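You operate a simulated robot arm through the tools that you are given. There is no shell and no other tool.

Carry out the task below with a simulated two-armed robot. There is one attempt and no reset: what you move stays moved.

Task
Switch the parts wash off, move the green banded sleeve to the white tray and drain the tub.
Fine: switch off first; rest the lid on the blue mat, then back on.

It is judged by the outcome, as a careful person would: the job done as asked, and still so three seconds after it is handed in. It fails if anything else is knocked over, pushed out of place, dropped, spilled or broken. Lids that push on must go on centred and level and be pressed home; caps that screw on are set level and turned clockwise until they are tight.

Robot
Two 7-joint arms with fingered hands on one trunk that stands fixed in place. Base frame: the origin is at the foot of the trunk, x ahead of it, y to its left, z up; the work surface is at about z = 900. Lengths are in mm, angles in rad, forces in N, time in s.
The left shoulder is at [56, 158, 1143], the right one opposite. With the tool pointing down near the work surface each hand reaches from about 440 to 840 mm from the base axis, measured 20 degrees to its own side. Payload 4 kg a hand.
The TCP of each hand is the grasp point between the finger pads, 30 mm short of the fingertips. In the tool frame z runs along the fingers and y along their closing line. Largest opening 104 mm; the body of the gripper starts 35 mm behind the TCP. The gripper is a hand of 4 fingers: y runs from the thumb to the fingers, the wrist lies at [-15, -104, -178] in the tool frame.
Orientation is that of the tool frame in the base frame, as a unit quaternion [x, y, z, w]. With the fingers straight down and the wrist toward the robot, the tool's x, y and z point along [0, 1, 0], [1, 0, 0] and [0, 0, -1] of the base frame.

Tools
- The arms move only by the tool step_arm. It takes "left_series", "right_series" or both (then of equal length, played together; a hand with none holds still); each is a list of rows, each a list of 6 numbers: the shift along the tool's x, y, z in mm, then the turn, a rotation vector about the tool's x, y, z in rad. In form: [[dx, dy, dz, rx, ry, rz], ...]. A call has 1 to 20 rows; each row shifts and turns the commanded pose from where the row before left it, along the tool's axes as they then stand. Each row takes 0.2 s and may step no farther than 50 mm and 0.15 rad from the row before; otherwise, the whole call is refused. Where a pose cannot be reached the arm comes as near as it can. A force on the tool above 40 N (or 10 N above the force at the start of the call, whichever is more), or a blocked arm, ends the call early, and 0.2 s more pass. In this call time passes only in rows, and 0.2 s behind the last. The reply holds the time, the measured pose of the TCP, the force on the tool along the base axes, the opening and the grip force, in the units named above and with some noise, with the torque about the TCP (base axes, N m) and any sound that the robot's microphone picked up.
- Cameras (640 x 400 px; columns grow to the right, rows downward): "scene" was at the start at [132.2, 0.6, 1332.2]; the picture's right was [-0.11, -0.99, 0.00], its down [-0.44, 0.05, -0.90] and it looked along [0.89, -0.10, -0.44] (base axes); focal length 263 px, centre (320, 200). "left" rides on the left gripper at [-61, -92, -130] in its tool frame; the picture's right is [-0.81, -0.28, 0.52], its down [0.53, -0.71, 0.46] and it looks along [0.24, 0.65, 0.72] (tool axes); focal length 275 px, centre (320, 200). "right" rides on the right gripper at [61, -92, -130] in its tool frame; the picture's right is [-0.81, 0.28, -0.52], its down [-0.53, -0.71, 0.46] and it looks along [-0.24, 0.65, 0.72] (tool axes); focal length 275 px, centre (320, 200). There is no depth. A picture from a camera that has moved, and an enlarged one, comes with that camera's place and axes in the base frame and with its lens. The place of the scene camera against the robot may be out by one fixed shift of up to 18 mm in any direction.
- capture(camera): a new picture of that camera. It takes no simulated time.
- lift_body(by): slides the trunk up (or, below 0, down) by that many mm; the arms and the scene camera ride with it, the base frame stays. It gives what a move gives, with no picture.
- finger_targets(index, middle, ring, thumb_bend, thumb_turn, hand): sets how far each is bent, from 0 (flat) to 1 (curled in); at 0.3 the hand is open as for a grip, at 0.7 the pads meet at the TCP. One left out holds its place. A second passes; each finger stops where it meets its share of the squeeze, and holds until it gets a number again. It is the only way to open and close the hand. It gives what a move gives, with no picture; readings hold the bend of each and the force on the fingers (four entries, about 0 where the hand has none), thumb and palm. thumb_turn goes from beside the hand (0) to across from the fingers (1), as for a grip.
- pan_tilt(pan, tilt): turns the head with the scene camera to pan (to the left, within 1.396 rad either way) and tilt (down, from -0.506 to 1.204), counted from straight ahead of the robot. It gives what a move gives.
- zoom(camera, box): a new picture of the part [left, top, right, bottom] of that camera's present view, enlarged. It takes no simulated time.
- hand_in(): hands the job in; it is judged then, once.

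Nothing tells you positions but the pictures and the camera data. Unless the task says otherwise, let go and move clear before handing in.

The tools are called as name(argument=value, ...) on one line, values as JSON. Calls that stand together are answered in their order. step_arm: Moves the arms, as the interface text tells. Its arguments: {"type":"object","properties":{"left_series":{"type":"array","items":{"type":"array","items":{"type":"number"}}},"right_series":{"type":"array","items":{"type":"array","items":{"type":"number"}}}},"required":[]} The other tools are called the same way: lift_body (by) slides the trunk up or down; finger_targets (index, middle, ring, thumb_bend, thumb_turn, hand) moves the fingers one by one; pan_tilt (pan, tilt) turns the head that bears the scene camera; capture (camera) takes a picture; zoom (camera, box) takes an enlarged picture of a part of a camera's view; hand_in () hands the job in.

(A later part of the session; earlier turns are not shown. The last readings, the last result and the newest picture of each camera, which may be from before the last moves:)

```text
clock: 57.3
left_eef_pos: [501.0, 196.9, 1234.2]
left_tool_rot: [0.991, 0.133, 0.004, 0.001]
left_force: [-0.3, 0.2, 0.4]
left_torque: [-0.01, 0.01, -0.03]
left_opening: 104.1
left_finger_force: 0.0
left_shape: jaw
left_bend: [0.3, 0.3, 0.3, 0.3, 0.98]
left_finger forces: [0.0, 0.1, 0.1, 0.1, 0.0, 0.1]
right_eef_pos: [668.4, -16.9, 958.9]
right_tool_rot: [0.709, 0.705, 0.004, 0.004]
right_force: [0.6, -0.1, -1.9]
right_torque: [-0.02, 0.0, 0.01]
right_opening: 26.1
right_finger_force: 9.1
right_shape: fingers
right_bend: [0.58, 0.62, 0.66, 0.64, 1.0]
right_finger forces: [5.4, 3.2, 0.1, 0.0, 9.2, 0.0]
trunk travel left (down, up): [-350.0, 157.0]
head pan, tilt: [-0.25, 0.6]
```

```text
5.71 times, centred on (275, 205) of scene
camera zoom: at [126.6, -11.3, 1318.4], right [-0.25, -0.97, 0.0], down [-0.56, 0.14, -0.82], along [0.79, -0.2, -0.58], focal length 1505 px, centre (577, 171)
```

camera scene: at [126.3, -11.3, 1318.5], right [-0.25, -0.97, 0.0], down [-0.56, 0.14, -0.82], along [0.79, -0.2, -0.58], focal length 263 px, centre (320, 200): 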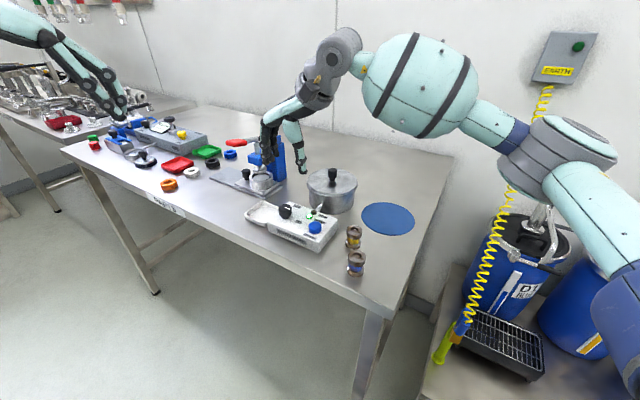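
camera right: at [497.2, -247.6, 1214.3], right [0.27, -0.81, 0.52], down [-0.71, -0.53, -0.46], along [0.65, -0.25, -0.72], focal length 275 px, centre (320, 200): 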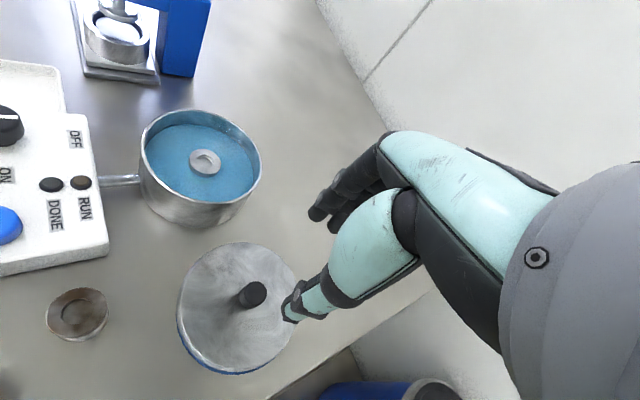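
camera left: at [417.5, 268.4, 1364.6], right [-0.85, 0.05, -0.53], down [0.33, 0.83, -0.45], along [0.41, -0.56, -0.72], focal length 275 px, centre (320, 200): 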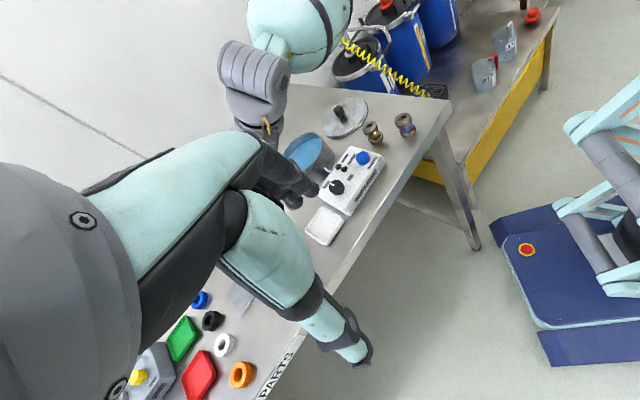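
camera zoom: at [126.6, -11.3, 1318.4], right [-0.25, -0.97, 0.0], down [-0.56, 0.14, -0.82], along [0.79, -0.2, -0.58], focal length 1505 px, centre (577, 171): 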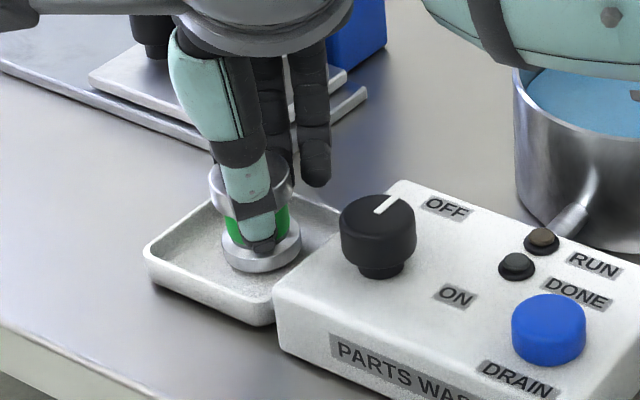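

Still hanging free, so I'll continue in small steps.

step_arm(right_series=[[0, 0, 1.5, 0, 0, 0], [0, 0, 0, 0, 0, 0]])

step_arm(right_series=[[0, 0, 1.5, 0, 0, 0], [0, 0, 0, 0, 0, 0]])

step_arm(right_series=[[0, 0, 1, 0, 0, 0], [0, 0, 0, 0, 0, 0]])

zoom(camera="scene", box=[240, 170, 310, 240])

```text
clock: 57.9
left_eef_pos: [502.0, 197.0, 1235.0]
left_tool_rot: [0.991, 0.133, 0.006, 0.0]
left_force: [0.4, -0.1, -0.6]
left_torque: [-0.01, -0.01, 0.03]
left_opening: 103.8
left_finger_force: 0.1
left_shape: jaw
left_bend: [0.3, 0.3, 0.3, 0.3, 0.98]
left_finger forces: [0.0, 0.0, 0.0, 0.0, 0.2, 0.0]
right_eef_pos: [666.9, -17.7, 956.2]
right_tool_rot: [0.709, 0.705, 0.004, 0.004]
right_force: [-0.2, 0.7, -0.8]
right_torque: [-0.01, 0.03, 0.03]
right_opening: 26.3
right_finger_force: 8.6
right_shape: fingers
right_bend: [0.58, 0.62, 0.66, 0.64, 1.0]
right_finger forces: [5.5, 3.2, 0.0, 0.0, 9.2, 0.1]
trunk travel left (down, up): [-350.0, 157.0]
head pan, tilt: [-0.25, 0.6]
```

```text
clock: 58.5
left_eef_pos: [500.8, 196.1, 1235.3]
left_tool_rot: [0.991, 0.132, 0.006, 0.0]
left_force: [-0.1, 0.0, -0.3]
left_torque: [-0.03, 0.0, 0.03]
left_opening: 103.6
left_finger_force: 0.1
left_shape: jaw
left_bend: [0.3, 0.3, 0.3, 0.3, 0.98]
left_finger forces: [0.1, 0.1, 0.1, 0.1, 0.0, 0.0]
right_eef_pos: [667.9, -18.5, 955.4]
right_tool_rot: [0.709, 0.705, 0.004, 0.004]
right_force: [0.4, -0.1, 1.0]
right_torque: [-0.04, -0.03, -0.04]
right_opening: 25.8
right_finger_force: 9.0
right_shape: fingers
right_bend: [0.58, 0.62, 0.66, 0.64, 1.0]
right_finger forces: [5.5, 3.3, 0.1, 0.0, 8.5, 0.0]
trunk travel left (down, up): [-350.0, 157.0]
head pan, tilt: [-0.25, 0.6]
```

```text
clock: 59.1
left_eef_pos: [502.1, 196.2, 1234.7]
left_tool_rot: [0.991, 0.133, 0.006, 0.001]
left_force: [0.3, 0.7, 0.0]
left_torque: [0.01, -0.03, -0.03]
left_opening: 103.6
left_finger_force: 0.1
left_shape: jaw
left_bend: [0.3, 0.3, 0.3, 0.3, 0.98]
left_finger forces: [0.0, 0.1, 0.1, 0.1, 0.0, 0.1]
right_eef_pos: [667.5, -17.3, 954.9]
right_tool_rot: [0.709, 0.705, 0.005, 0.004]
right_force: [0.4, 0.1, 3.0]
right_torque: [-0.02, -0.01, 0.02]
right_opening: 25.6
right_finger_force: 8.8
right_shape: fingers
right_bend: [0.58, 0.62, 0.66, 0.64, 1.0]
right_finger forces: [5.4, 3.5, 0.0, 0.0, 8.4, 0.0]
trunk travel left (down, up): [-350.0, 157.0]
head pan, tilt: [-0.25, 0.6]
```

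```text
5.71 times, centred on (275, 205) of scene
camera zoom: at [126.2, -11.4, 1318.5], right [-0.25, -0.97, 0.0], down [-0.56, 0.14, -0.82], along [0.79, -0.2, -0.58], focal length 1505 px, centre (577, 171)
```

zoom: 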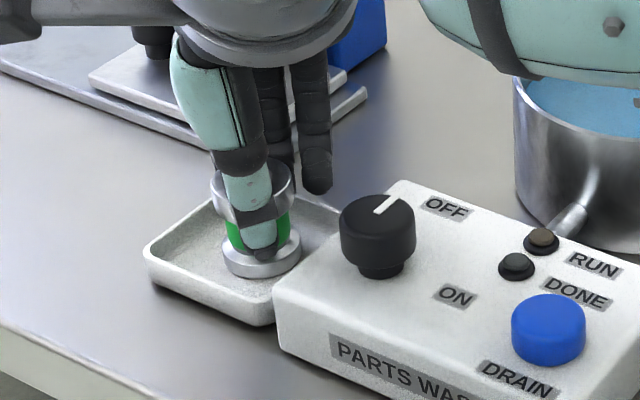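

The sleeve now rests on the tray floor (force up to about +3 N). I'll open the hand slightly on both sides.

finger_targets(hand="right", index=0.5, middle=0.5, ring=0.6, thumb_bend=0.54)

zoom(camera="scene", box=[240, 170, 310, 240])

zoom(camera="right", box=[200, 150, 380, 330])

```text
clock: 60.1
left_eef_pos: [502.1, 196.0, 1234.2]
left_tool_rot: [0.991, 0.133, 0.005, 0.0]
left_force: [0.5, -0.7, 0.3]
left_torque: [-0.01, 0.01, 0.01]
left_opening: 103.9
left_finger_force: 0.1
left_shape: jaw
left_bend: [0.3, 0.3, 0.3, 0.3, 0.98]
left_finger forces: [0.0, 0.1, 0.0, 0.0, 0.0, 0.1]
right_eef_pos: [668.1, -18.7, 953.9]
right_tool_rot: [0.709, 0.705, 0.004, 0.004]
right_force: [0.1, 0.1, 0.2]
right_torque: [0.02, -0.01, 0.02]
right_opening: 46.6
right_finger_force: 0.0
right_shape: fingers
right_bend: [0.5, 0.5, 0.6, 0.54, 1.0]
right_finger forces: [0.0, 0.0, 0.0, 0.0, 0.0, 0.0]
trunk travel left (down, up): [-350.0, 157.0]
head pan, tilt: [-0.25, 0.6]
```

```text
5.71 times, centred on (275, 205) of scene
camera zoom: at [126.4, -11.3, 1318.4], right [-0.25, -0.97, 0.0], down [-0.56, 0.14, -0.82], along [0.79, -0.2, -0.58], focal length 1505 px, centre (577, 171)
```

zoom: 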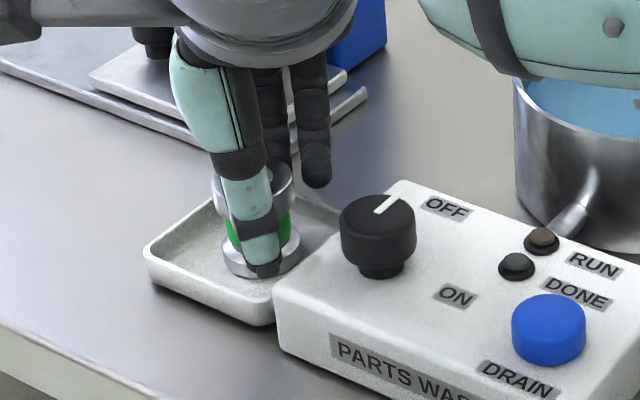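

```text
2.22 times, centred on (290, 240) of right
camera zoom: at [574.4, 44.9, 1085.5], right [0.27, -0.81, 0.52], down [-0.71, -0.53, -0.46], along [0.65, -0.25, -0.72], focal length 612 px, centre (387, 111)
```

zoom: 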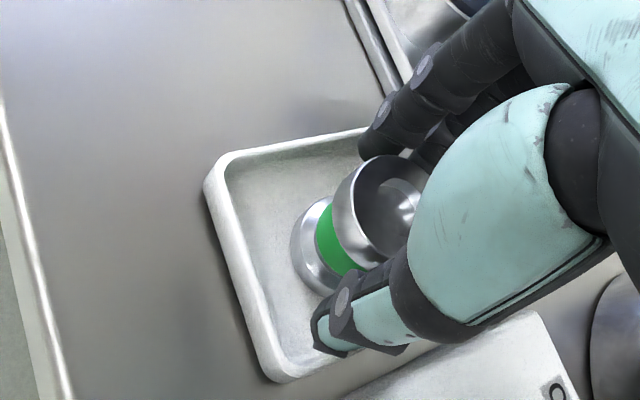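

The sleeve stands on its own in the tray and both sides are clear. I'll rise straight up.

step_arm(right_series=[[0, 0, -6, 0, 0, 0], [0, 0, -10, 0, 0, 0], [0, 0, -20, 0, 0, 0], [0, 0, -30, 0, 0, 0], [0, 0, -35, 0, 0, 0], [0, 0, -30, 0, 0, 0], [0, 0, 0, 0, 0, 0]])

zoom(camera="scene", box=[230, 140, 350, 260])

capture(camera="right")

```text
clock: 61.7
left_eef_pos: [501.7, 196.1, 1234.3]
left_tool_rot: [0.991, 0.133, 0.006, 0.0]
left_force: [0.8, 0.1, 0.4]
left_torque: [0.01, 0.02, -0.02]
left_opening: 103.9
left_finger_force: 0.1
left_shape: jaw
left_bend: [0.3, 0.3, 0.3, 0.3, 0.98]
left_finger forces: [0.0, 0.0, 0.1, 0.0, 0.0, 0.0]
right_eef_pos: [668.1, -17.4, 1085.2]
right_tool_rot: [0.709, 0.705, 0.004, 0.005]
right_force: [-0.1, 0.4, 0.8]
right_torque: [-0.01, 0.01, 0.03]
right_opening: 46.3
right_finger_force: 0.0
right_shape: fingers
right_bend: [0.5, 0.5, 0.6, 0.54, 1.0]
right_finger forces: [0.0, 0.0, 0.1, 0.0, 0.0, 0.0]
trunk travel left (down, up): [-350.0, 157.0]
head pan, tilt: [-0.25, 0.6]
```

```text
3.33 times, centred on (290, 200) of scene
camera zoom: at [126.6, -11.4, 1318.4], right [-0.25, -0.97, 0.0], down [-0.56, 0.14, -0.82], along [0.79, -0.2, -0.58], focal length 878 px, centre (420, 200)
```

zoom: 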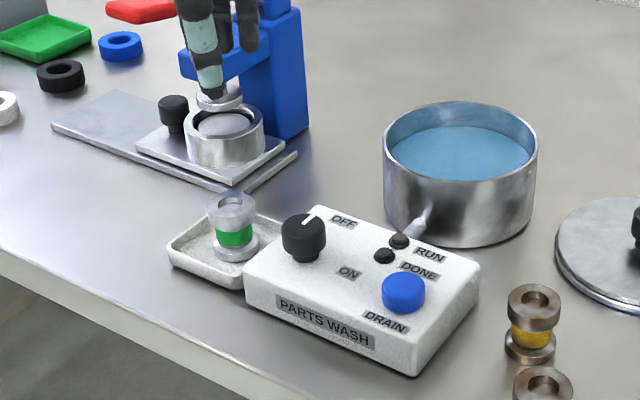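

```text
taken
camera right: at [575.0, 44.8, 1215.9], right [0.27, -0.81, 0.52], down [-0.71, -0.53, -0.46], along [0.65, -0.25, -0.72], focal length 275 px, centre (320, 200)
```

right: 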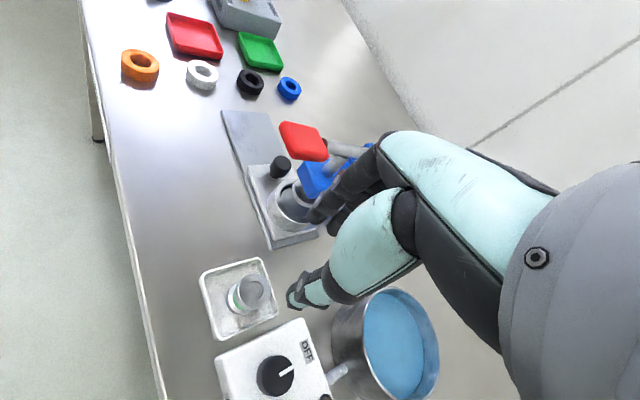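

The green sleeve stands upright in the white tray. I'll drain now, while the tub is open and I can see the level, and then refit the lid. I'll pinch the fingertips together and move above the DRAIN button at about (547,-116).

step_arm(right_series=[[-12, -15, 0, 0, 0, 0], [-17, -20, 0, 0, 0, 0], [-17, -20, 0, 0, 0, 0], [-17, -20, 0, 0, 0, 0], [-17, -20, 0, 0, 0, 0], [-12, -15, 0, 0, 0, 0], [-8, -11, 0, 0, 0, 0], [0, 0, 0, 0, 0, 0]])

finger_targets(hand="right", index=0.69, middle=0.69, ring=0.9, thumb_bend=0.66)

capture(camera="right")

zoom(camera="scene", box=[260, 110, 400, 250])

zoom(camera="left", box=[260, 60, 420, 220])

```text
clock: 63.5
left_eef_pos: [501.9, 196.5, 1234.7]
left_tool_rot: [0.991, 0.132, 0.005, 0.0]
left_force: [0.5, -0.5, -0.2]
left_torque: [-0.02, 0.0, -0.05]
left_opening: 103.7
left_finger_force: 0.1
left_shape: jaw
left_bend: [0.3, 0.3, 0.3, 0.3, 0.98]
left_finger forces: [0.0, 0.0, 0.0, 0.0, 0.0, 0.1]
right_eef_pos: [546.7, -119.6, 1084.2]
right_tool_rot: [0.709, 0.705, 0.004, 0.005]
right_force: [-1.0, 0.6, 0.3]
right_torque: [0.0, -0.01, -0.03]
right_opening: 46.2
right_finger_force: 0.0
right_shape: fingers
right_bend: [0.5, 0.5, 0.6, 0.54, 1.0]
right_finger forces: [0.0, 0.1, 0.0, 0.1, 0.1, 0.0]
trunk travel left (down, up): [-350.0, 157.0]
head pan, tilt: [-0.25, 0.6]
```

```text
clock: 64.5
left_eef_pos: [501.4, 195.3, 1234.7]
left_tool_rot: [0.991, 0.133, 0.006, -0.001]
left_force: [0.1, -0.7, 0.6]
left_torque: [0.0, 0.02, 0.0]
left_opening: 104.0
left_finger_force: 0.0
left_shape: jaw
left_bend: [0.3, 0.3, 0.3, 0.3, 0.98]
left_finger forces: [0.0, 0.0, 0.0, 0.1, 0.1, 0.0]
right_eef_pos: [546.6, -118.7, 1084.7]
right_tool_rot: [0.709, 0.705, 0.004, 0.004]
right_force: [-0.1, 0.3, 0.1]
right_torque: [-0.01, 0.02, -0.02]
right_opening: 7.4
right_finger_force: 0.1
right_shape: fingers
right_bend: [0.69, 0.69, 0.9, 0.66, 1.0]
right_finger forces: [0.0, 0.0, 0.0, 0.1, 0.2, 0.0]
trunk travel left (down, up): [-350.0, 157.0]
head pan, tilt: [-0.25, 0.6]
```

```text
taken
camera right: at [453.3, -56.6, 1215.4], right [0.26, -0.81, 0.52], down [-0.71, -0.53, -0.46], along [0.65, -0.25, -0.72], focal length 275 px, centre (320, 200)
```

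right: 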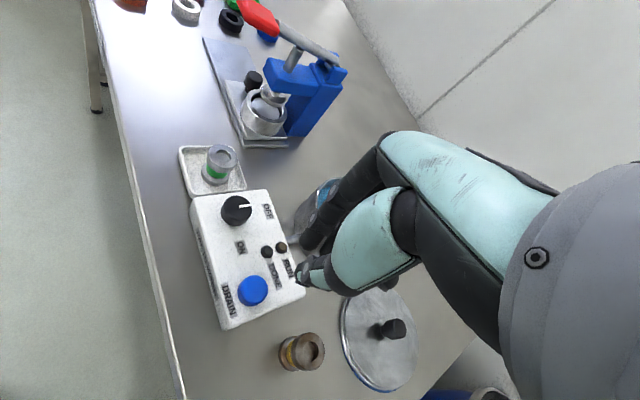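

```text
2.86 times, centred on (330, 180) of scene
camera zoom: at [126.2, -11.3, 1318.5], right [-0.25, -0.97, 0.0], down [-0.56, 0.14, -0.82], along [0.79, -0.2, -0.58], focal length 752 px, centre (291, 257)
```

zoom: 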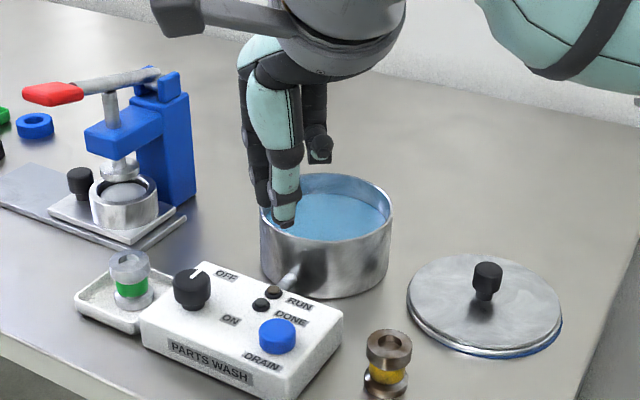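

```text
2.50 times, centred on (340, 140) of left
camera zoom: at [417.3, 268.7, 1364.6], right [-0.85, 0.05, -0.53], down [0.33, 0.83, -0.45], along [0.41, -0.56, -0.72], focal length 688 px, centre (270, 350)
```

zoom: 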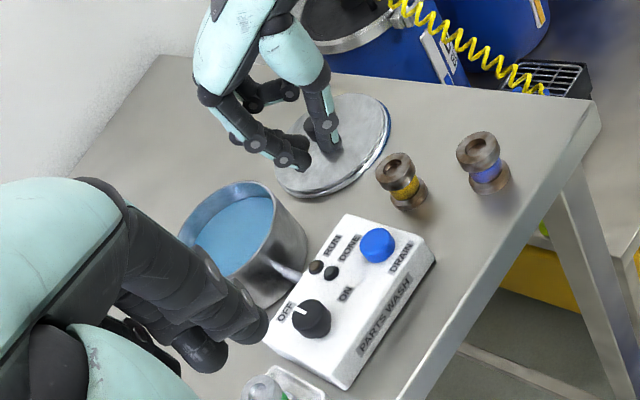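

The ring finger is curled clear and the pinched fingertips are over the button. I'll descend to just above it.

step_arm(right_series=[[1, 2, 20, 0, 0, 0], [0, 0, 20, 0, 0, 0], [0, 0, 20, 0, 0, 0], [0, 0, 15, 0, 0, 0], [0, 0, 10, 0, 0, 0], [0, 0, 0, 0, 0, 0]])

zoom(camera="right", box=[220, 190, 370, 340])

zoom(camera="scene", box=[280, 160, 360, 240])

zoom(camera="left", box=[300, 100, 400, 200])

```text
clock: 65.9
left_eef_pos: [502.0, 197.1, 1235.2]
left_tool_rot: [0.991, 0.133, 0.005, -0.001]
left_force: [-0.7, -0.9, -0.6]
left_torque: [0.03, 0.0, 0.01]
left_opening: 103.8
left_finger_force: 0.0
left_shape: jaw
left_bend: [0.3, 0.3, 0.3, 0.3, 0.98]
left_finger forces: [0.0, 0.0, 0.0, 0.1, 0.0, 0.0]
right_eef_pos: [548.6, -115.3, 999.8]
right_tool_rot: [0.709, 0.705, 0.004, 0.004]
right_force: [-0.1, 0.0, -0.3]
right_torque: [0.02, 0.02, 0.0]
right_opening: 7.6
right_finger_force: 0.0
right_shape: fingers
right_bend: [0.69, 0.69, 0.9, 0.66, 1.0]
right_finger forces: [0.0, 0.0, 0.0, 0.0, 0.0, 0.0]
trunk travel left (down, up): [-350.0, 157.0]
head pan, tilt: [-0.25, 0.6]
```

```text
2.67 times, centred on (295, 265) of right
camera zoom: at [456.5, -53.8, 1130.0], right [0.27, -0.81, 0.52], down [-0.71, -0.53, -0.46], along [0.65, -0.25, -0.72], focal length 734 px, centre (387, 27)
```

zoom: 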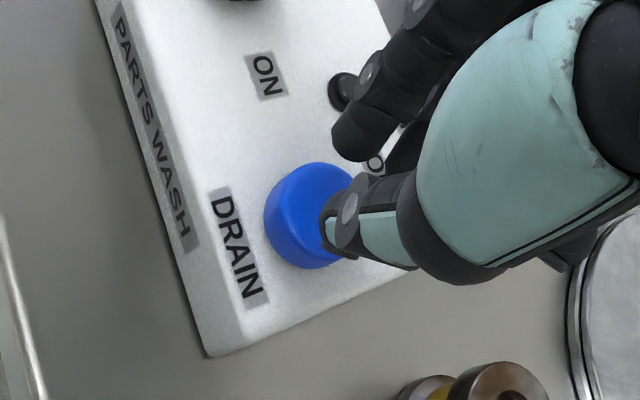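

```text
5.00 times, centred on (320, 200) of scene
camera zoom: at [126.1, -11.3, 1318.5], right [-0.25, -0.97, 0.0], down [-0.56, 0.14, -0.82], along [0.79, -0.2, -0.58], focal length 1317 px, centre (320, 200)
```

zoom: 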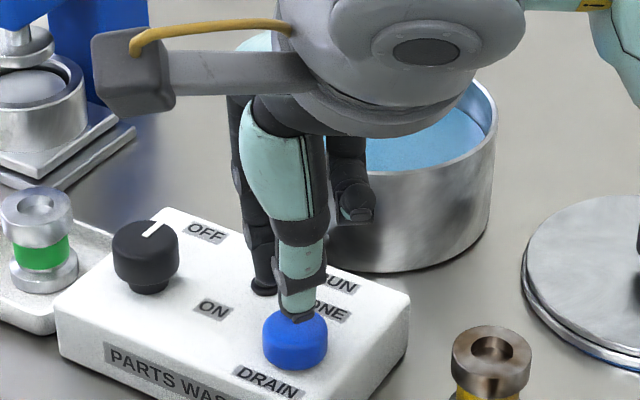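

```text
4.00 times, centred on (350, 150) of left
camera zoom: at [417.2, 268.7, 1364.7], right [-0.85, 0.05, -0.53], down [0.33, 0.83, -0.45], along [0.41, -0.56, -0.72], focal length 1101 px, centre (200, 400)
```

zoom: 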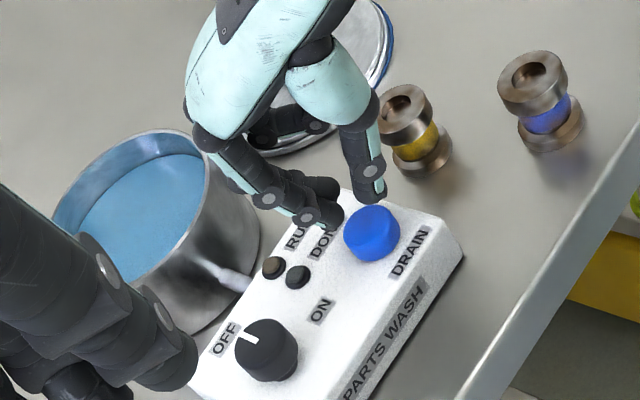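

The fingertips are over the button. I'll press down in small steps, watching force and listening.

step_arm(right_series=[[0, 0, 5, 0, 0, 0], [0, 0, 4, 0, 0, 0], [0, 0, 0, 0, 0, 0]])

step_arm(right_series=[[0, 0, 2, 0, 0, 0], [0, 0, 2, 0, 0, 0], [0, 0, 0, 0, 0, 0]])

zoom(camera="scene", box=[280, 160, 360, 240])

```text
clock: 66.7
left_eef_pos: [501.9, 197.5, 1234.3]
left_tool_rot: [0.991, 0.133, 0.005, 0.0]
left_force: [-0.3, 0.3, 0.3]
left_torque: [0.02, -0.03, 0.03]
left_opening: 104.0
left_finger_force: 0.0
left_shape: jaw
left_bend: [0.3, 0.3, 0.3, 0.3, 0.98]
left_finger forces: [0.1, 0.0, 0.0, 0.0, 0.0, 0.0]
right_eef_pos: [549.1, -117.3, 989.9]
right_tool_rot: [0.709, 0.706, 0.005, 0.004]
right_force: [0.5, -0.1, 0.2]
right_torque: [-0.03, -0.01, -0.01]
right_opening: 7.8
right_finger_force: 0.0
right_shape: fingers
right_bend: [0.69, 0.69, 0.9, 0.66, 1.0]
right_finger forces: [0.1, 0.0, 0.0, 0.1, 0.1, 0.0]
trunk travel left (down, up): [-350.0, 157.0]
head pan, tilt: [-0.25, 0.6]
```

```text
clock: 67.5
left_eef_pos: [502.3, 196.0, 1234.5]
left_tool_rot: [0.991, 0.133, 0.006, -0.001]
left_force: [-0.5, -0.6, -0.8]
left_torque: [-0.01, -0.01, 0.0]
left_opening: 103.8
left_finger_force: 0.0
left_shape: jaw
left_bend: [0.3, 0.3, 0.3, 0.3, 0.98]
left_finger forces: [0.1, 0.0, 0.0, 0.0, 0.1, 0.0]
right_eef_pos: [549.4, -116.9, 987.7]
right_tool_rot: [0.709, 0.705, 0.004, 0.005]
right_force: [0.8, -0.2, -0.1]
right_torque: [0.0, 0.0, 0.02]
right_opening: 7.7
right_finger_force: 0.0
right_shape: fingers
right_bend: [0.69, 0.69, 0.9, 0.66, 1.0]
right_finger forces: [0.1, 0.1, 0.0, 0.1, 0.0, 0.0]
trunk travel left (down, up): [-350.0, 157.0]
head pan, tilt: [-0.25, 0.6]
```

```text
5.00 times, centred on (320, 200) of scene
camera zoom: at [126.3, -11.3, 1318.5], right [-0.25, -0.97, 0.0], down [-0.56, 0.14, -0.82], along [0.79, -0.2, -0.58], focal length 1317 px, centre (320, 200)
```

zoom: 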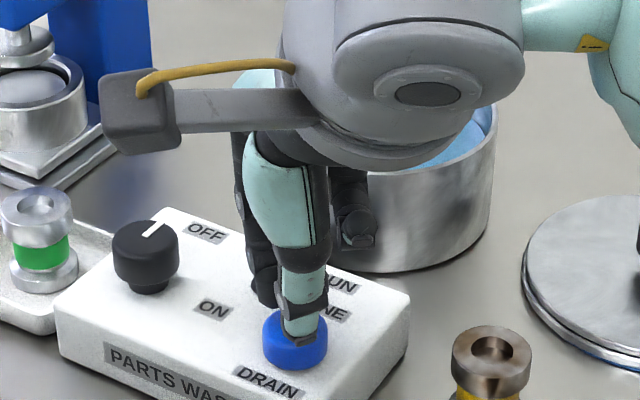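

No contact yet, so I'll continue down.

step_arm(right_series=[[0, 0, 1.5, 0, 0, 0], [0, 0, 1.5, 0, 0, 0], [0, 0, 0, 0, 0, 0]])

step_arm(right_series=[[0, 0, 1.5, 0, 0, 0], [0, 0, 1.5, 0, 0, 0], [0, 0, 0, 0, 0, 0]])

zoom(camera="scene", box=[280, 160, 360, 240])

zoom(camera="left", box=[300, 100, 400, 200])

```text
clock: 68.3
left_eef_pos: [501.5, 197.4, 1234.5]
left_tool_rot: [0.991, 0.133, 0.006, 0.0]
left_force: [0.5, -0.1, -0.1]
left_torque: [-0.01, 0.0, 0.0]
left_opening: 104.0
left_finger_force: 0.0
left_shape: jaw
left_bend: [0.3, 0.3, 0.3, 0.3, 0.98]
left_finger forces: [0.1, 0.0, 0.0, 0.0, 0.0, 0.0]
right_eef_pos: [547.6, -117.4, 984.1]
right_tool_rot: [0.709, 0.705, 0.005, 0.005]
right_force: [-0.2, -1.0, 1.0]
right_torque: [0.05, 0.02, 0.04]
right_opening: 7.5
right_finger_force: 0.0
right_shape: fingers
right_bend: [0.69, 0.69, 0.9, 0.66, 1.0]
right_finger forces: [0.1, 0.0, 0.0, 0.0, 0.1, 0.1]
trunk travel left (down, up): [-350.0, 157.0]
head pan, tilt: [-0.25, 0.6]
```

```text
clock: 69.1
left_eef_pos: [502.5, 197.1, 1235.2]
left_tool_rot: [0.991, 0.133, 0.007, 0.0]
left_force: [0.8, -0.3, -0.2]
left_torque: [-0.04, 0.0, 0.0]
left_opening: 103.7
left_finger_force: 0.1
left_shape: jaw
left_bend: [0.3, 0.3, 0.3, 0.3, 0.98]
left_finger forces: [0.0, 0.0, 0.0, 0.0, 0.1, 0.0]
right_eef_pos: [548.5, -117.4, 980.7]
right_tool_rot: [0.709, 0.705, 0.003, 0.005]
right_force: [0.6, -0.9, 0.2]
right_torque: [0.01, -0.02, -0.03]
right_opening: 7.6
right_finger_force: 0.7
right_shape: fingers
right_bend: [0.69, 0.69, 0.9, 0.66, 1.0]
right_finger forces: [0.9, 0.1, 0.0, 0.1, 0.0, 0.0]
trunk travel left (down, up): [-350.0, 157.0]
head pan, tilt: [-0.25, 0.6]
```

```text
5.00 times, centred on (320, 200) of scene
camera zoom: at [126.2, -11.3, 1318.5], right [-0.25, -0.97, 0.0], down [-0.56, 0.14, -0.82], along [0.79, -0.2, -0.58], focal length 1317 px, centre (320, 200)
```

zoom: 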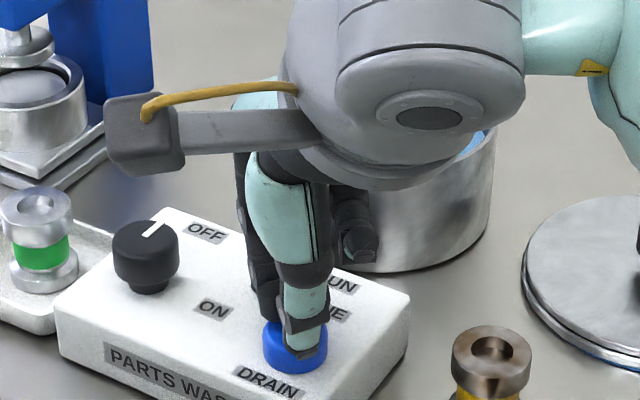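

```text
4.00 times, centred on (350, 150) of left
camera zoom: at [417.3, 268.8, 1364.6], right [-0.85, 0.05, -0.53], down [0.33, 0.83, -0.45], along [0.41, -0.56, -0.72], focal length 1101 px, centre (200, 400)
```

zoom: 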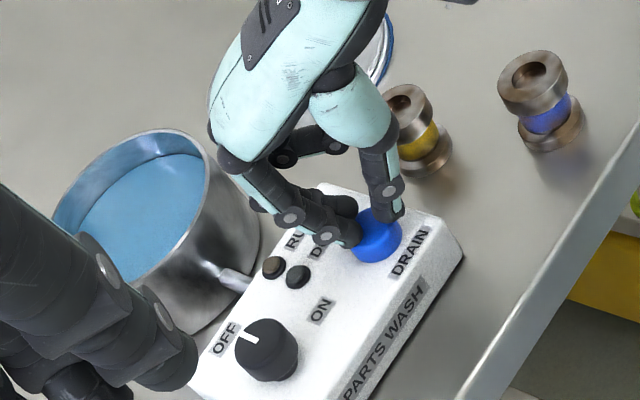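

The index finger is just touching the button. I'll press further.

step_arm(right_series=[[0, 0, 1.5, 0, 0, 0], [0, 0, 1.5, 0, 0, 0], [0, 0, 0, 0, 0, 0]])

zoom(camera="scene", box=[280, 160, 360, 240])

zoom(camera="left", box=[330, 120, 380, 170])

zoom(camera="right", box=[220, 190, 370, 340])

```text
clock: 69.9
left_eef_pos: [501.1, 196.9, 1234.5]
left_tool_rot: [0.991, 0.134, 0.006, 0.0]
left_force: [-0.1, -0.3, 0.7]
left_torque: [0.01, 0.04, -0.03]
left_opening: 103.7
left_finger_force: 0.0
left_shape: jaw
left_bend: [0.3, 0.3, 0.3, 0.3, 0.98]
left_finger forces: [0.0, 0.0, 0.0, 0.0, 0.0, 0.0]
right_eef_pos: [548.3, -119.2, 977.9]
right_tool_rot: [0.709, 0.705, 0.004, 0.004]
right_force: [-0.1, -0.2, 2.1]
right_torque: [0.03, 0.0, 0.02]
right_opening: 7.4
right_finger_force: 1.2
right_shape: fingers
right_bend: [0.69, 0.69, 0.9, 0.66, 1.0]
right_finger forces: [1.8, 0.3, 0.0, 0.1, 0.2, 0.1]
trunk travel left (down, up): [-350.0, 157.0]
head pan, tilt: [-0.25, 0.6]
heard: click
```

```text
5.00 times, centred on (320, 200) of scene
camera zoom: at [126.1, -11.2, 1318.5], right [-0.25, -0.97, 0.0], down [-0.56, 0.14, -0.82], along [0.79, -0.2, -0.58], focal length 1317 px, centre (320, 200)
```

zoom: 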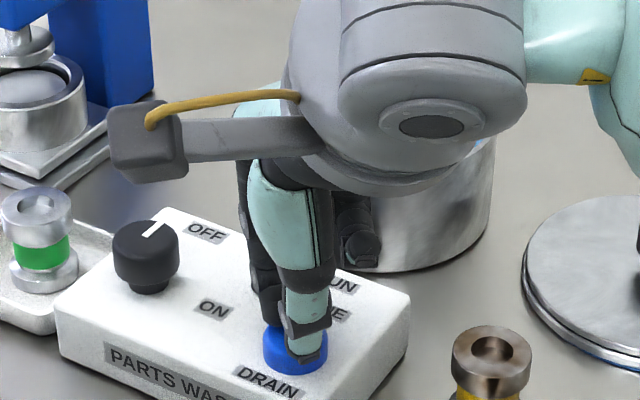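

```text
8.00 times, centred on (355, 145) of left
camera zoom: at [417.1, 268.9, 1364.6], right [-0.85, 0.05, -0.53], down [0.33, 0.83, -0.45], along [0.41, -0.56, -0.72], focal length 2202 px, centre (40, 640)
```

zoom: 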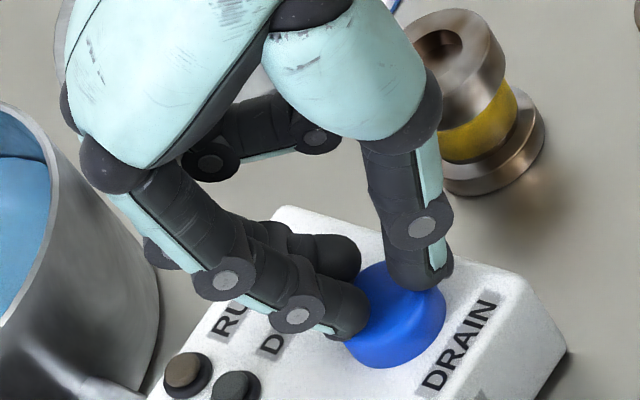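

```text
2.67 times, centred on (295, 265) of right
camera zoom: at [454.9, -55.8, 1108.3], right [0.26, -0.81, 0.52], down [-0.71, -0.53, -0.46], along [0.65, -0.25, -0.72], focal length 734 px, centre (387, 27)
```

zoom: 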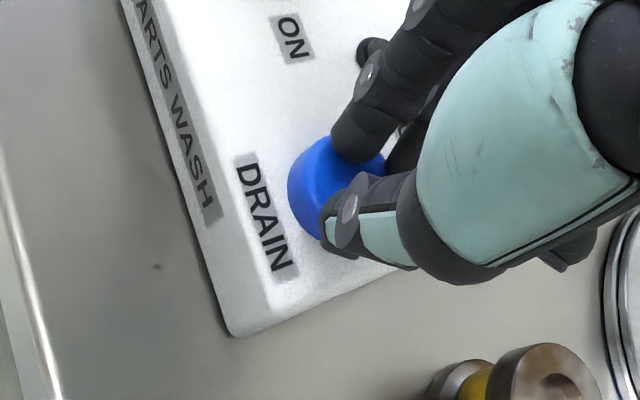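

I heard a click, so the button has registered. I'll check the liquid level in the tub.

zoom(camera="left", box=[270, 120, 360, 200])

step_arm(right_series=[[0, 0, 0, 0, 0, 0], [0, 0, 0, 0, 0, 0], [0, 0, 0, 0, 0, 0], [0, 0, 0, 0, 0, 0], [0, 0, 0, 0, 0, 0]])

zoom(camera="left", box=[270, 120, 360, 200])

```text
5.00 times, centred on (315, 160) of left
camera zoom: at [417.1, 268.9, 1364.6], right [-0.85, 0.05, -0.53], down [0.33, 0.83, -0.45], along [0.41, -0.56, -0.72], focal length 1376 px, centre (345, 400)
```

zoom: 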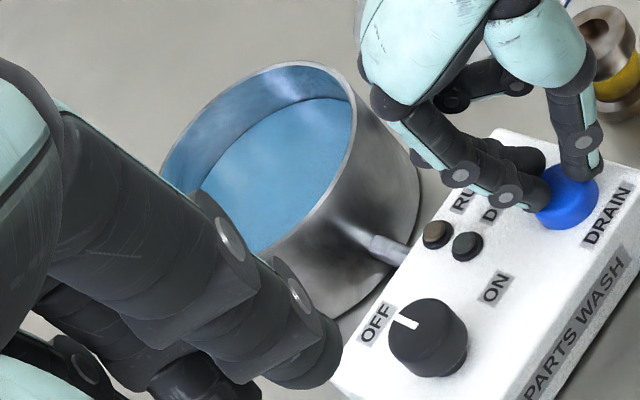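

```text
clock: 71.1
left_eef_pos: [502.1, 196.2, 1234.4]
left_tool_rot: [0.991, 0.133, 0.006, 0.0]
left_force: [-1.1, -0.7, 0.0]
left_torque: [-0.01, 0.0, 0.01]
left_opening: 104.0
left_finger_force: 0.0
left_shape: jaw
left_bend: [0.3, 0.3, 0.3, 0.3, 0.98]
left_finger forces: [0.0, 0.1, 0.0, 0.0, 0.1, 0.0]
right_eef_pos: [547.6, -119.2, 977.9]
right_tool_rot: [0.709, 0.705, 0.003, 0.004]
right_force: [0.8, 0.7, 2.0]
right_torque: [0.02, -0.01, 0.03]
right_opening: 7.3
right_finger_force: 1.4
right_shape: fingers
right_bend: [0.69, 0.69, 0.9, 0.66, 1.0]
right_finger forces: [1.7, 0.3, 0.0, 0.1, 0.0, 0.0]
trunk travel left (down, up): [-350.0, 157.0]
head pan, tilt: [-0.25, 0.6]
```

```text
5.00 times, centred on (315, 160) of left
camera zoom: at [417.1, 268.9, 1364.6], right [-0.85, 0.05, -0.53], down [0.33, 0.83, -0.45], along [0.41, -0.56, -0.72], focal length 1376 px, centre (345, 400)
```

zoom: 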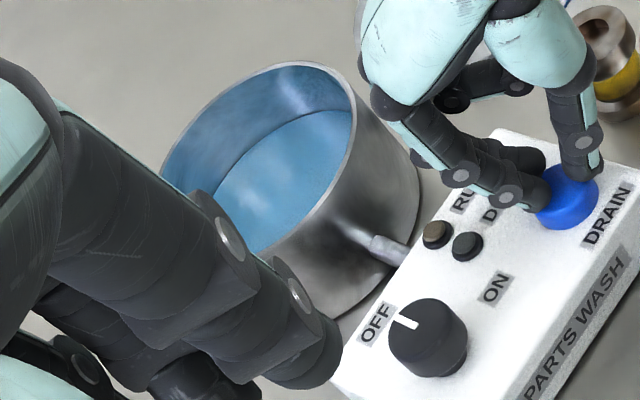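

The level is dropping. I'll hold the button and keep watching.

step_arm(right_series=[[0, 0, 0, 0, 0, 0], [0, 0, 0, 0, 0, 0], [0, 0, 0, 0, 0, 0], [0, 0, 0, 0, 0, 0], [0, 0, 0, 0, 0, 0], [0, 0, 0, 0, 0, 0], [0, 0, 0, 0, 0, 0], [0, 0, 0, 0, 0, 0], [0, 0, 0, 0, 0, 0], [0, 0, 0, 0, 0, 0], [0, 0, 0, 0, 0, 0], [0, 0, 0, 0, 0, 0], [0, 0, 0, 0, 0, 0], [0, 0, 0, 0, 0, 0], [0, 0, 0, 0, 0, 0], [0, 0, 0, 0, 0, 0], [0, 0, 0, 0, 0, 0], [0, 0, 0, 0, 0, 0], [0, 0, 0, 0, 0, 0], [0, 0, 0, 0, 0, 0]])

zoom(camera="left", box=[270, 120, 360, 200])

```text
clock: 75.3
left_eef_pos: [501.1, 196.0, 1235.5]
left_tool_rot: [0.991, 0.133, 0.007, -0.001]
left_force: [-0.2, 0.2, -0.9]
left_torque: [0.0, 0.0, -0.01]
left_opening: 103.8
left_finger_force: 0.0
left_shape: jaw
left_bend: [0.3, 0.3, 0.3, 0.3, 0.98]
left_finger forces: [0.0, 0.1, 0.0, 0.1, 0.0, 0.0]
right_eef_pos: [547.7, -118.0, 978.7]
right_tool_rot: [0.709, 0.705, 0.004, 0.005]
right_force: [0.2, 1.0, 2.0]
right_torque: [0.0, -0.06, 0.01]
right_opening: 7.1
right_finger_force: 1.2
right_shape: fingers
right_bend: [0.69, 0.69, 0.9, 0.66, 1.0]
right_finger forces: [1.8, 0.3, 0.0, 0.0, 0.1, 0.0]
trunk travel left (down, up): [-350.0, 157.0]
head pan, tilt: [-0.25, 0.6]
```

```text
5.00 times, centred on (315, 160) of left
camera zoom: at [417.1, 268.8, 1364.6], right [-0.85, 0.05, -0.53], down [0.33, 0.83, -0.45], along [0.41, -0.56, -0.72], focal length 1376 px, centre (345, 400)
```

zoom: 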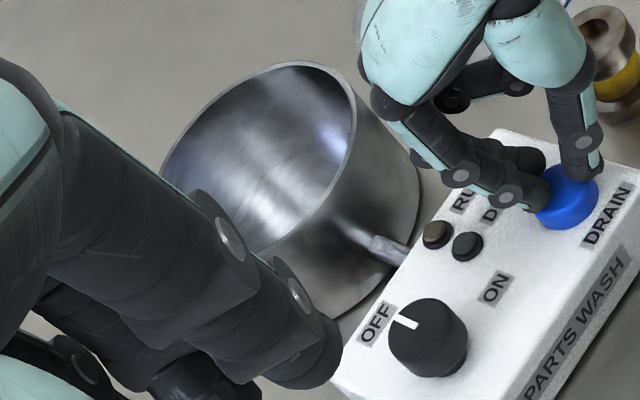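

The tub is drained and bare metal shows inside. I'll rise off the button and view the tub and lid.

step_arm(right_series=[[0, 0, -5, 0, 0, 0], [0, 0, -10, 0, 0, 0], [0, 0, -20, 0, 0, 0], [0, 0, -35, 0, 0, 0], [0, 0, -35, 0, 0, 0], [0, 0, 0, 0, 0, 0]])

finger_targets(hand="right", index=0.48, middle=0.48, ring=0.48, thumb_bend=0.48)

zoom(camera="scene", box=[250, 130, 420, 280])

zoom(camera="left", box=[260, 70, 420, 210])

```text
clock: 76.7
left_eef_pos: [502.4, 196.6, 1233.9]
left_tool_rot: [0.991, 0.133, 0.006, 0.0]
left_force: [-0.3, 0.0, 0.6]
left_torque: [0.02, 0.0, 0.01]
left_opening: 103.8
left_finger_force: 0.0
left_shape: jaw
left_bend: [0.3, 0.3, 0.3, 0.3, 0.98]
left_finger forces: [0.0, 0.0, 0.0, 0.1, 0.1, 0.0]
right_eef_pos: [548.4, -116.5, 1082.4]
right_tool_rot: [0.709, 0.705, 0.004, 0.006]
right_force: [0.4, -0.5, 0.8]
right_torque: [-0.01, -0.01, 0.0]
right_opening: 7.4
right_finger_force: 0.2
right_shape: fingers
right_bend: [0.69, 0.69, 0.9, 0.66, 1.0]
right_finger forces: [0.1, 0.0, 0.0, 0.0, 0.1, 0.0]
trunk travel left (down, up): [-350.0, 157.0]
head pan, tilt: [-0.25, 0.6]
```

```text
clock: 77.7
left_eef_pos: [501.8, 196.3, 1234.7]
left_tool_rot: [0.991, 0.133, 0.006, 0.0]
left_force: [-0.5, -0.6, 0.8]
left_torque: [0.01, 0.0, 0.0]
left_opening: 103.9
left_finger_force: 0.1
left_shape: jaw
left_bend: [0.3, 0.3, 0.3, 0.3, 0.98]
left_finger forces: [0.1, 0.0, 0.0, 0.2, 0.1, 0.1]
right_eef_pos: [547.1, -115.7, 1082.2]
right_tool_rot: [0.71, 0.705, 0.004, 0.005]
right_force: [0.4, 0.0, 0.3]
right_torque: [0.01, 0.0, 0.02]
right_opening: 56.6
right_finger_force: 0.0
right_shape: fingers
right_bend: [0.48, 0.48, 0.48, 0.48, 1.0]
right_finger forces: [0.0, 0.1, 0.0, 0.0, 0.0, 0.0]
trunk travel left (down, up): [-350.0, 157.0]
head pan, tilt: [-0.25, 0.6]
```

```text
2.67 times, centred on (335, 205) of scene
camera zoom: at [126.3, -11.4, 1318.4], right [-0.25, -0.97, 0.0], down [-0.56, 0.14, -0.82], along [0.79, -0.2, -0.58], focal length 702 px, centre (280, 187)
```

zoom: 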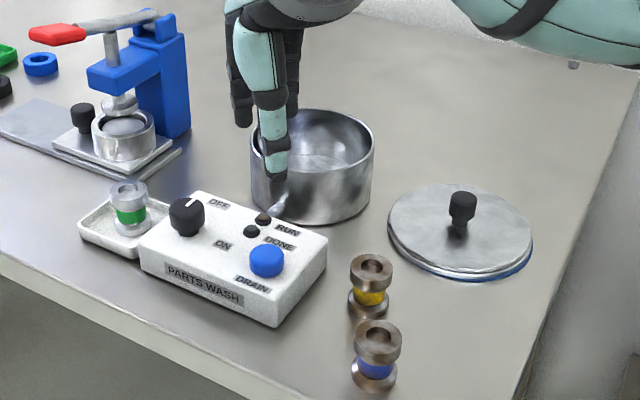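

```text
2.86 times, centred on (340, 140) of left
camera zoom: at [417.3, 268.6, 1364.6], right [-0.85, 0.05, -0.53], down [0.33, 0.83, -0.45], along [0.41, -0.56, -0.72], focal length 786 px, centre (263, 371)
```

zoom: 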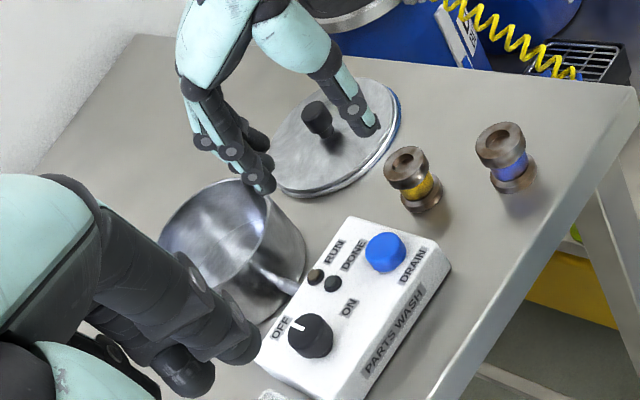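

Drained confirmed. I'll move above the lid knob on the mat to pick it up again.

step_arm(right_series=[[-16, 3, 0, 0, 0, 0], [-26, 6, 0, 0, 0, 0], [-30, 7, 0, 0, 0, 0], [-30, 7, 0, 0, 0, 0], [-30, 7, 0, 0, 0, 0], [-28, 6, 0, 0, 0, 0], [-22, 4, 0, 0, 0, 0], [-12, 2, 0, 0, 0, 0], [0, 0, 0, 0, 0, 0]])

zoom(camera="right", box=[150, 180, 350, 380])

zoom(camera="scene", box=[340, 150, 430, 240])

zoom(camera="left", box=[310, 80, 370, 140])

```text
clock: 79.7
left_eef_pos: [502.2, 196.3, 1235.3]
left_tool_rot: [0.991, 0.133, 0.006, 0.0]
left_force: [0.3, 0.5, 0.2]
left_torque: [0.02, 0.0, 0.01]
left_opening: 104.2
left_finger_force: 0.2
left_shape: jaw
left_bend: [0.3, 0.3, 0.3, 0.3, 0.98]
left_finger forces: [0.0, 0.0, 0.0, 0.1, 0.1, 0.0]
right_eef_pos: [589.5, -312.6, 1080.7]
right_tool_rot: [0.709, 0.705, 0.003, 0.004]
right_force: [0.8, 0.8, -0.1]
right_torque: [-0.02, 0.03, -0.02]
right_opening: 56.2
right_finger_force: 0.1
right_shape: fingers
right_bend: [0.48, 0.48, 0.48, 0.48, 1.0]
right_finger forces: [0.0, 0.0, 0.1, 0.1, 0.0, 0.0]
trunk travel left (down, up): [-350.0, 157.0]
head pan, tilt: [-0.25, 0.6]
```

```text
2.00 times, centred on (250, 280) of right
camera zoom: at [496.9, -249.8, 1212.1], right [0.27, -0.81, 0.52], down [-0.71, -0.53, -0.46], along [0.65, -0.25, -0.72], focal length 551 px, centre (460, 40)
```

zoom: 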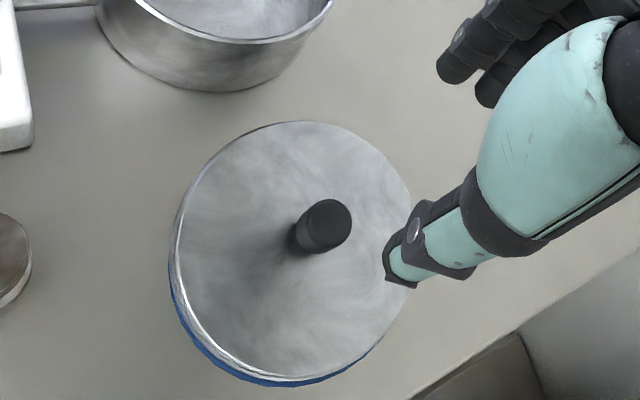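

```text
4.44 times, centred on (385, 195) of scene
camera zoom: at [126.3, -11.2, 1318.4], right [-0.25, -0.97, 0.0], down [-0.56, 0.14, -0.82], along [0.79, -0.2, -0.58], focal length 1170 px, centre (31, 222)
```

zoom: 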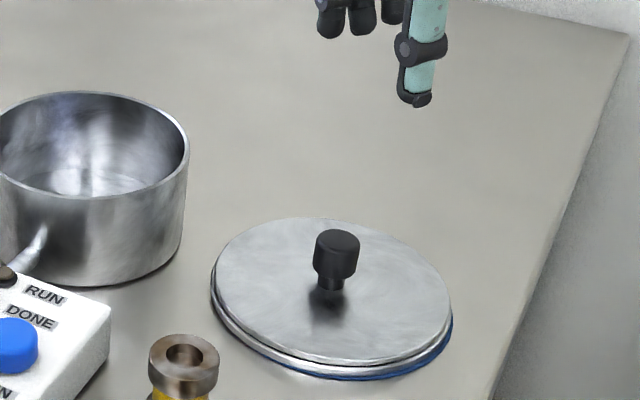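

```text
6.67 times, centred on (340, 110) of left
camera zoom: at [417.4, 268.9, 1364.5], right [-0.85, 0.05, -0.53], down [0.33, 0.83, -0.45], along [0.41, -0.56, -0.72], focal length 1835 px, centre (187, 800)
```

zoom: 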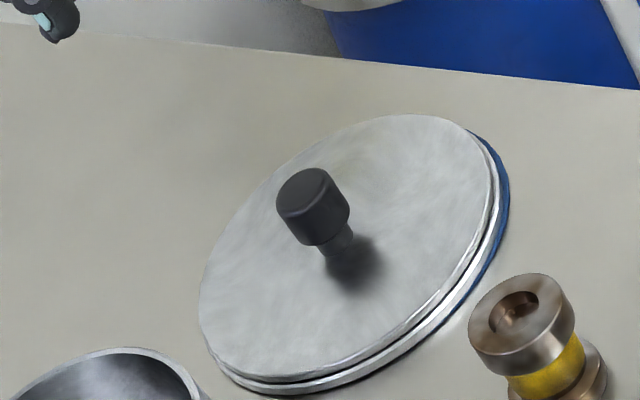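

The knob is centred at about (590,-311.5) with its top at about z 945, right below the hand. I'll descend to the grip height I used before.

step_arm(right_series=[[-1, 1, 20, 0, 0, 0], [0, 0, 25, 0, 0, 0], [0, 0, 25, 0, 0, 0], [0, 0, 25, 0, 0, 0], [0, 0, 20, 0, 0, 0], [0, 0, 10, 0, 0, 0], [0, 0, 0, 0, 0, 0]])

zoom(camera="scene", box=[340, 150, 430, 240])

zoom(camera="left", box=[310, 80, 370, 140])

zoom(camera="right", box=[200, 180, 380, 360])

```text
clock: 81.3
left_eef_pos: [502.8, 195.8, 1233.7]
left_tool_rot: [0.991, 0.133, 0.007, 0.001]
left_force: [-0.1, -0.7, -0.5]
left_torque: [0.0, 0.01, 0.04]
left_opening: 104.0
left_finger_force: 0.0
left_shape: jaw
left_bend: [0.3, 0.3, 0.3, 0.3, 0.98]
left_finger forces: [0.0, 0.0, 0.0, 0.0, 0.0, 0.0]
right_eef_pos: [591.7, -312.2, 957.8]
right_tool_rot: [0.709, 0.705, 0.004, 0.004]
right_force: [-0.4, 0.3, 0.9]
right_torque: [0.03, -0.02, -0.03]
right_opening: 56.6
right_finger_force: 0.1
right_shape: fingers
right_bend: [0.48, 0.48, 0.48, 0.48, 1.0]
right_finger forces: [0.1, 0.0, 0.0, 0.0, 0.1, 0.0]
trunk travel left (down, up): [-350.0, 157.0]
head pan, tilt: [-0.25, 0.6]
```

```text
4.44 times, centred on (385, 195) of scene
camera zoom: at [126.2, -11.3, 1318.5], right [-0.25, -0.97, 0.0], down [-0.56, 0.14, -0.82], along [0.79, -0.2, -0.58], focal length 1170 px, centre (31, 222)
```

zoom: 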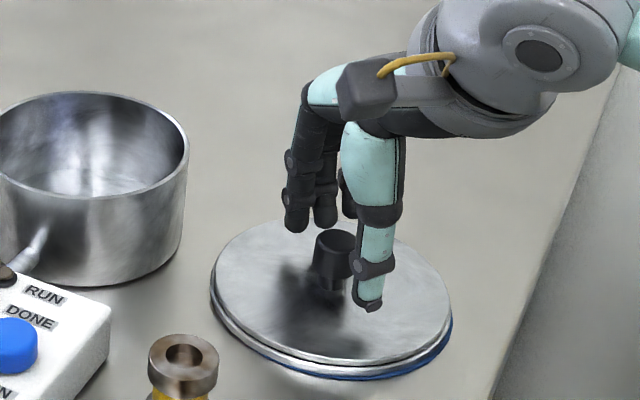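

```text
6.67 times, centred on (340, 110) of left
camera zoom: at [417.3, 268.7, 1364.6], right [-0.85, 0.05, -0.53], down [0.33, 0.83, -0.45], along [0.41, -0.56, -0.72], focal length 1835 px, centre (187, 800)
```

zoom: 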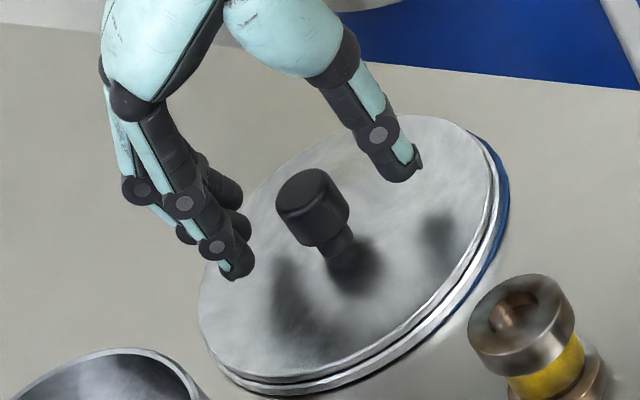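

```text
2.22 times, centred on (290, 270) of right
camera zoom: at [498.9, -250.2, 1088.2], right [0.27, -0.81, 0.52], down [-0.71, -0.53, -0.46], along [0.65, -0.25, -0.72], focal length 612 px, centre (387, 44)
```

zoom: 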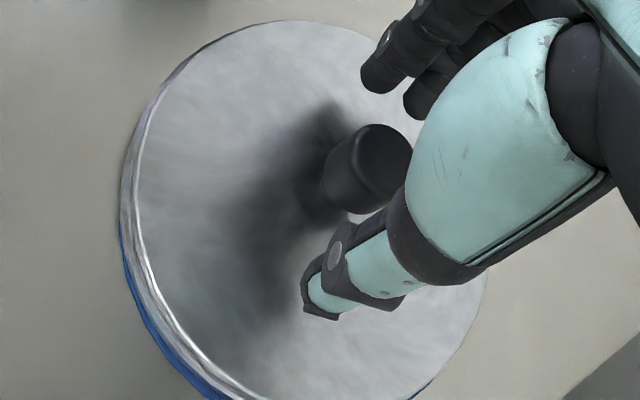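

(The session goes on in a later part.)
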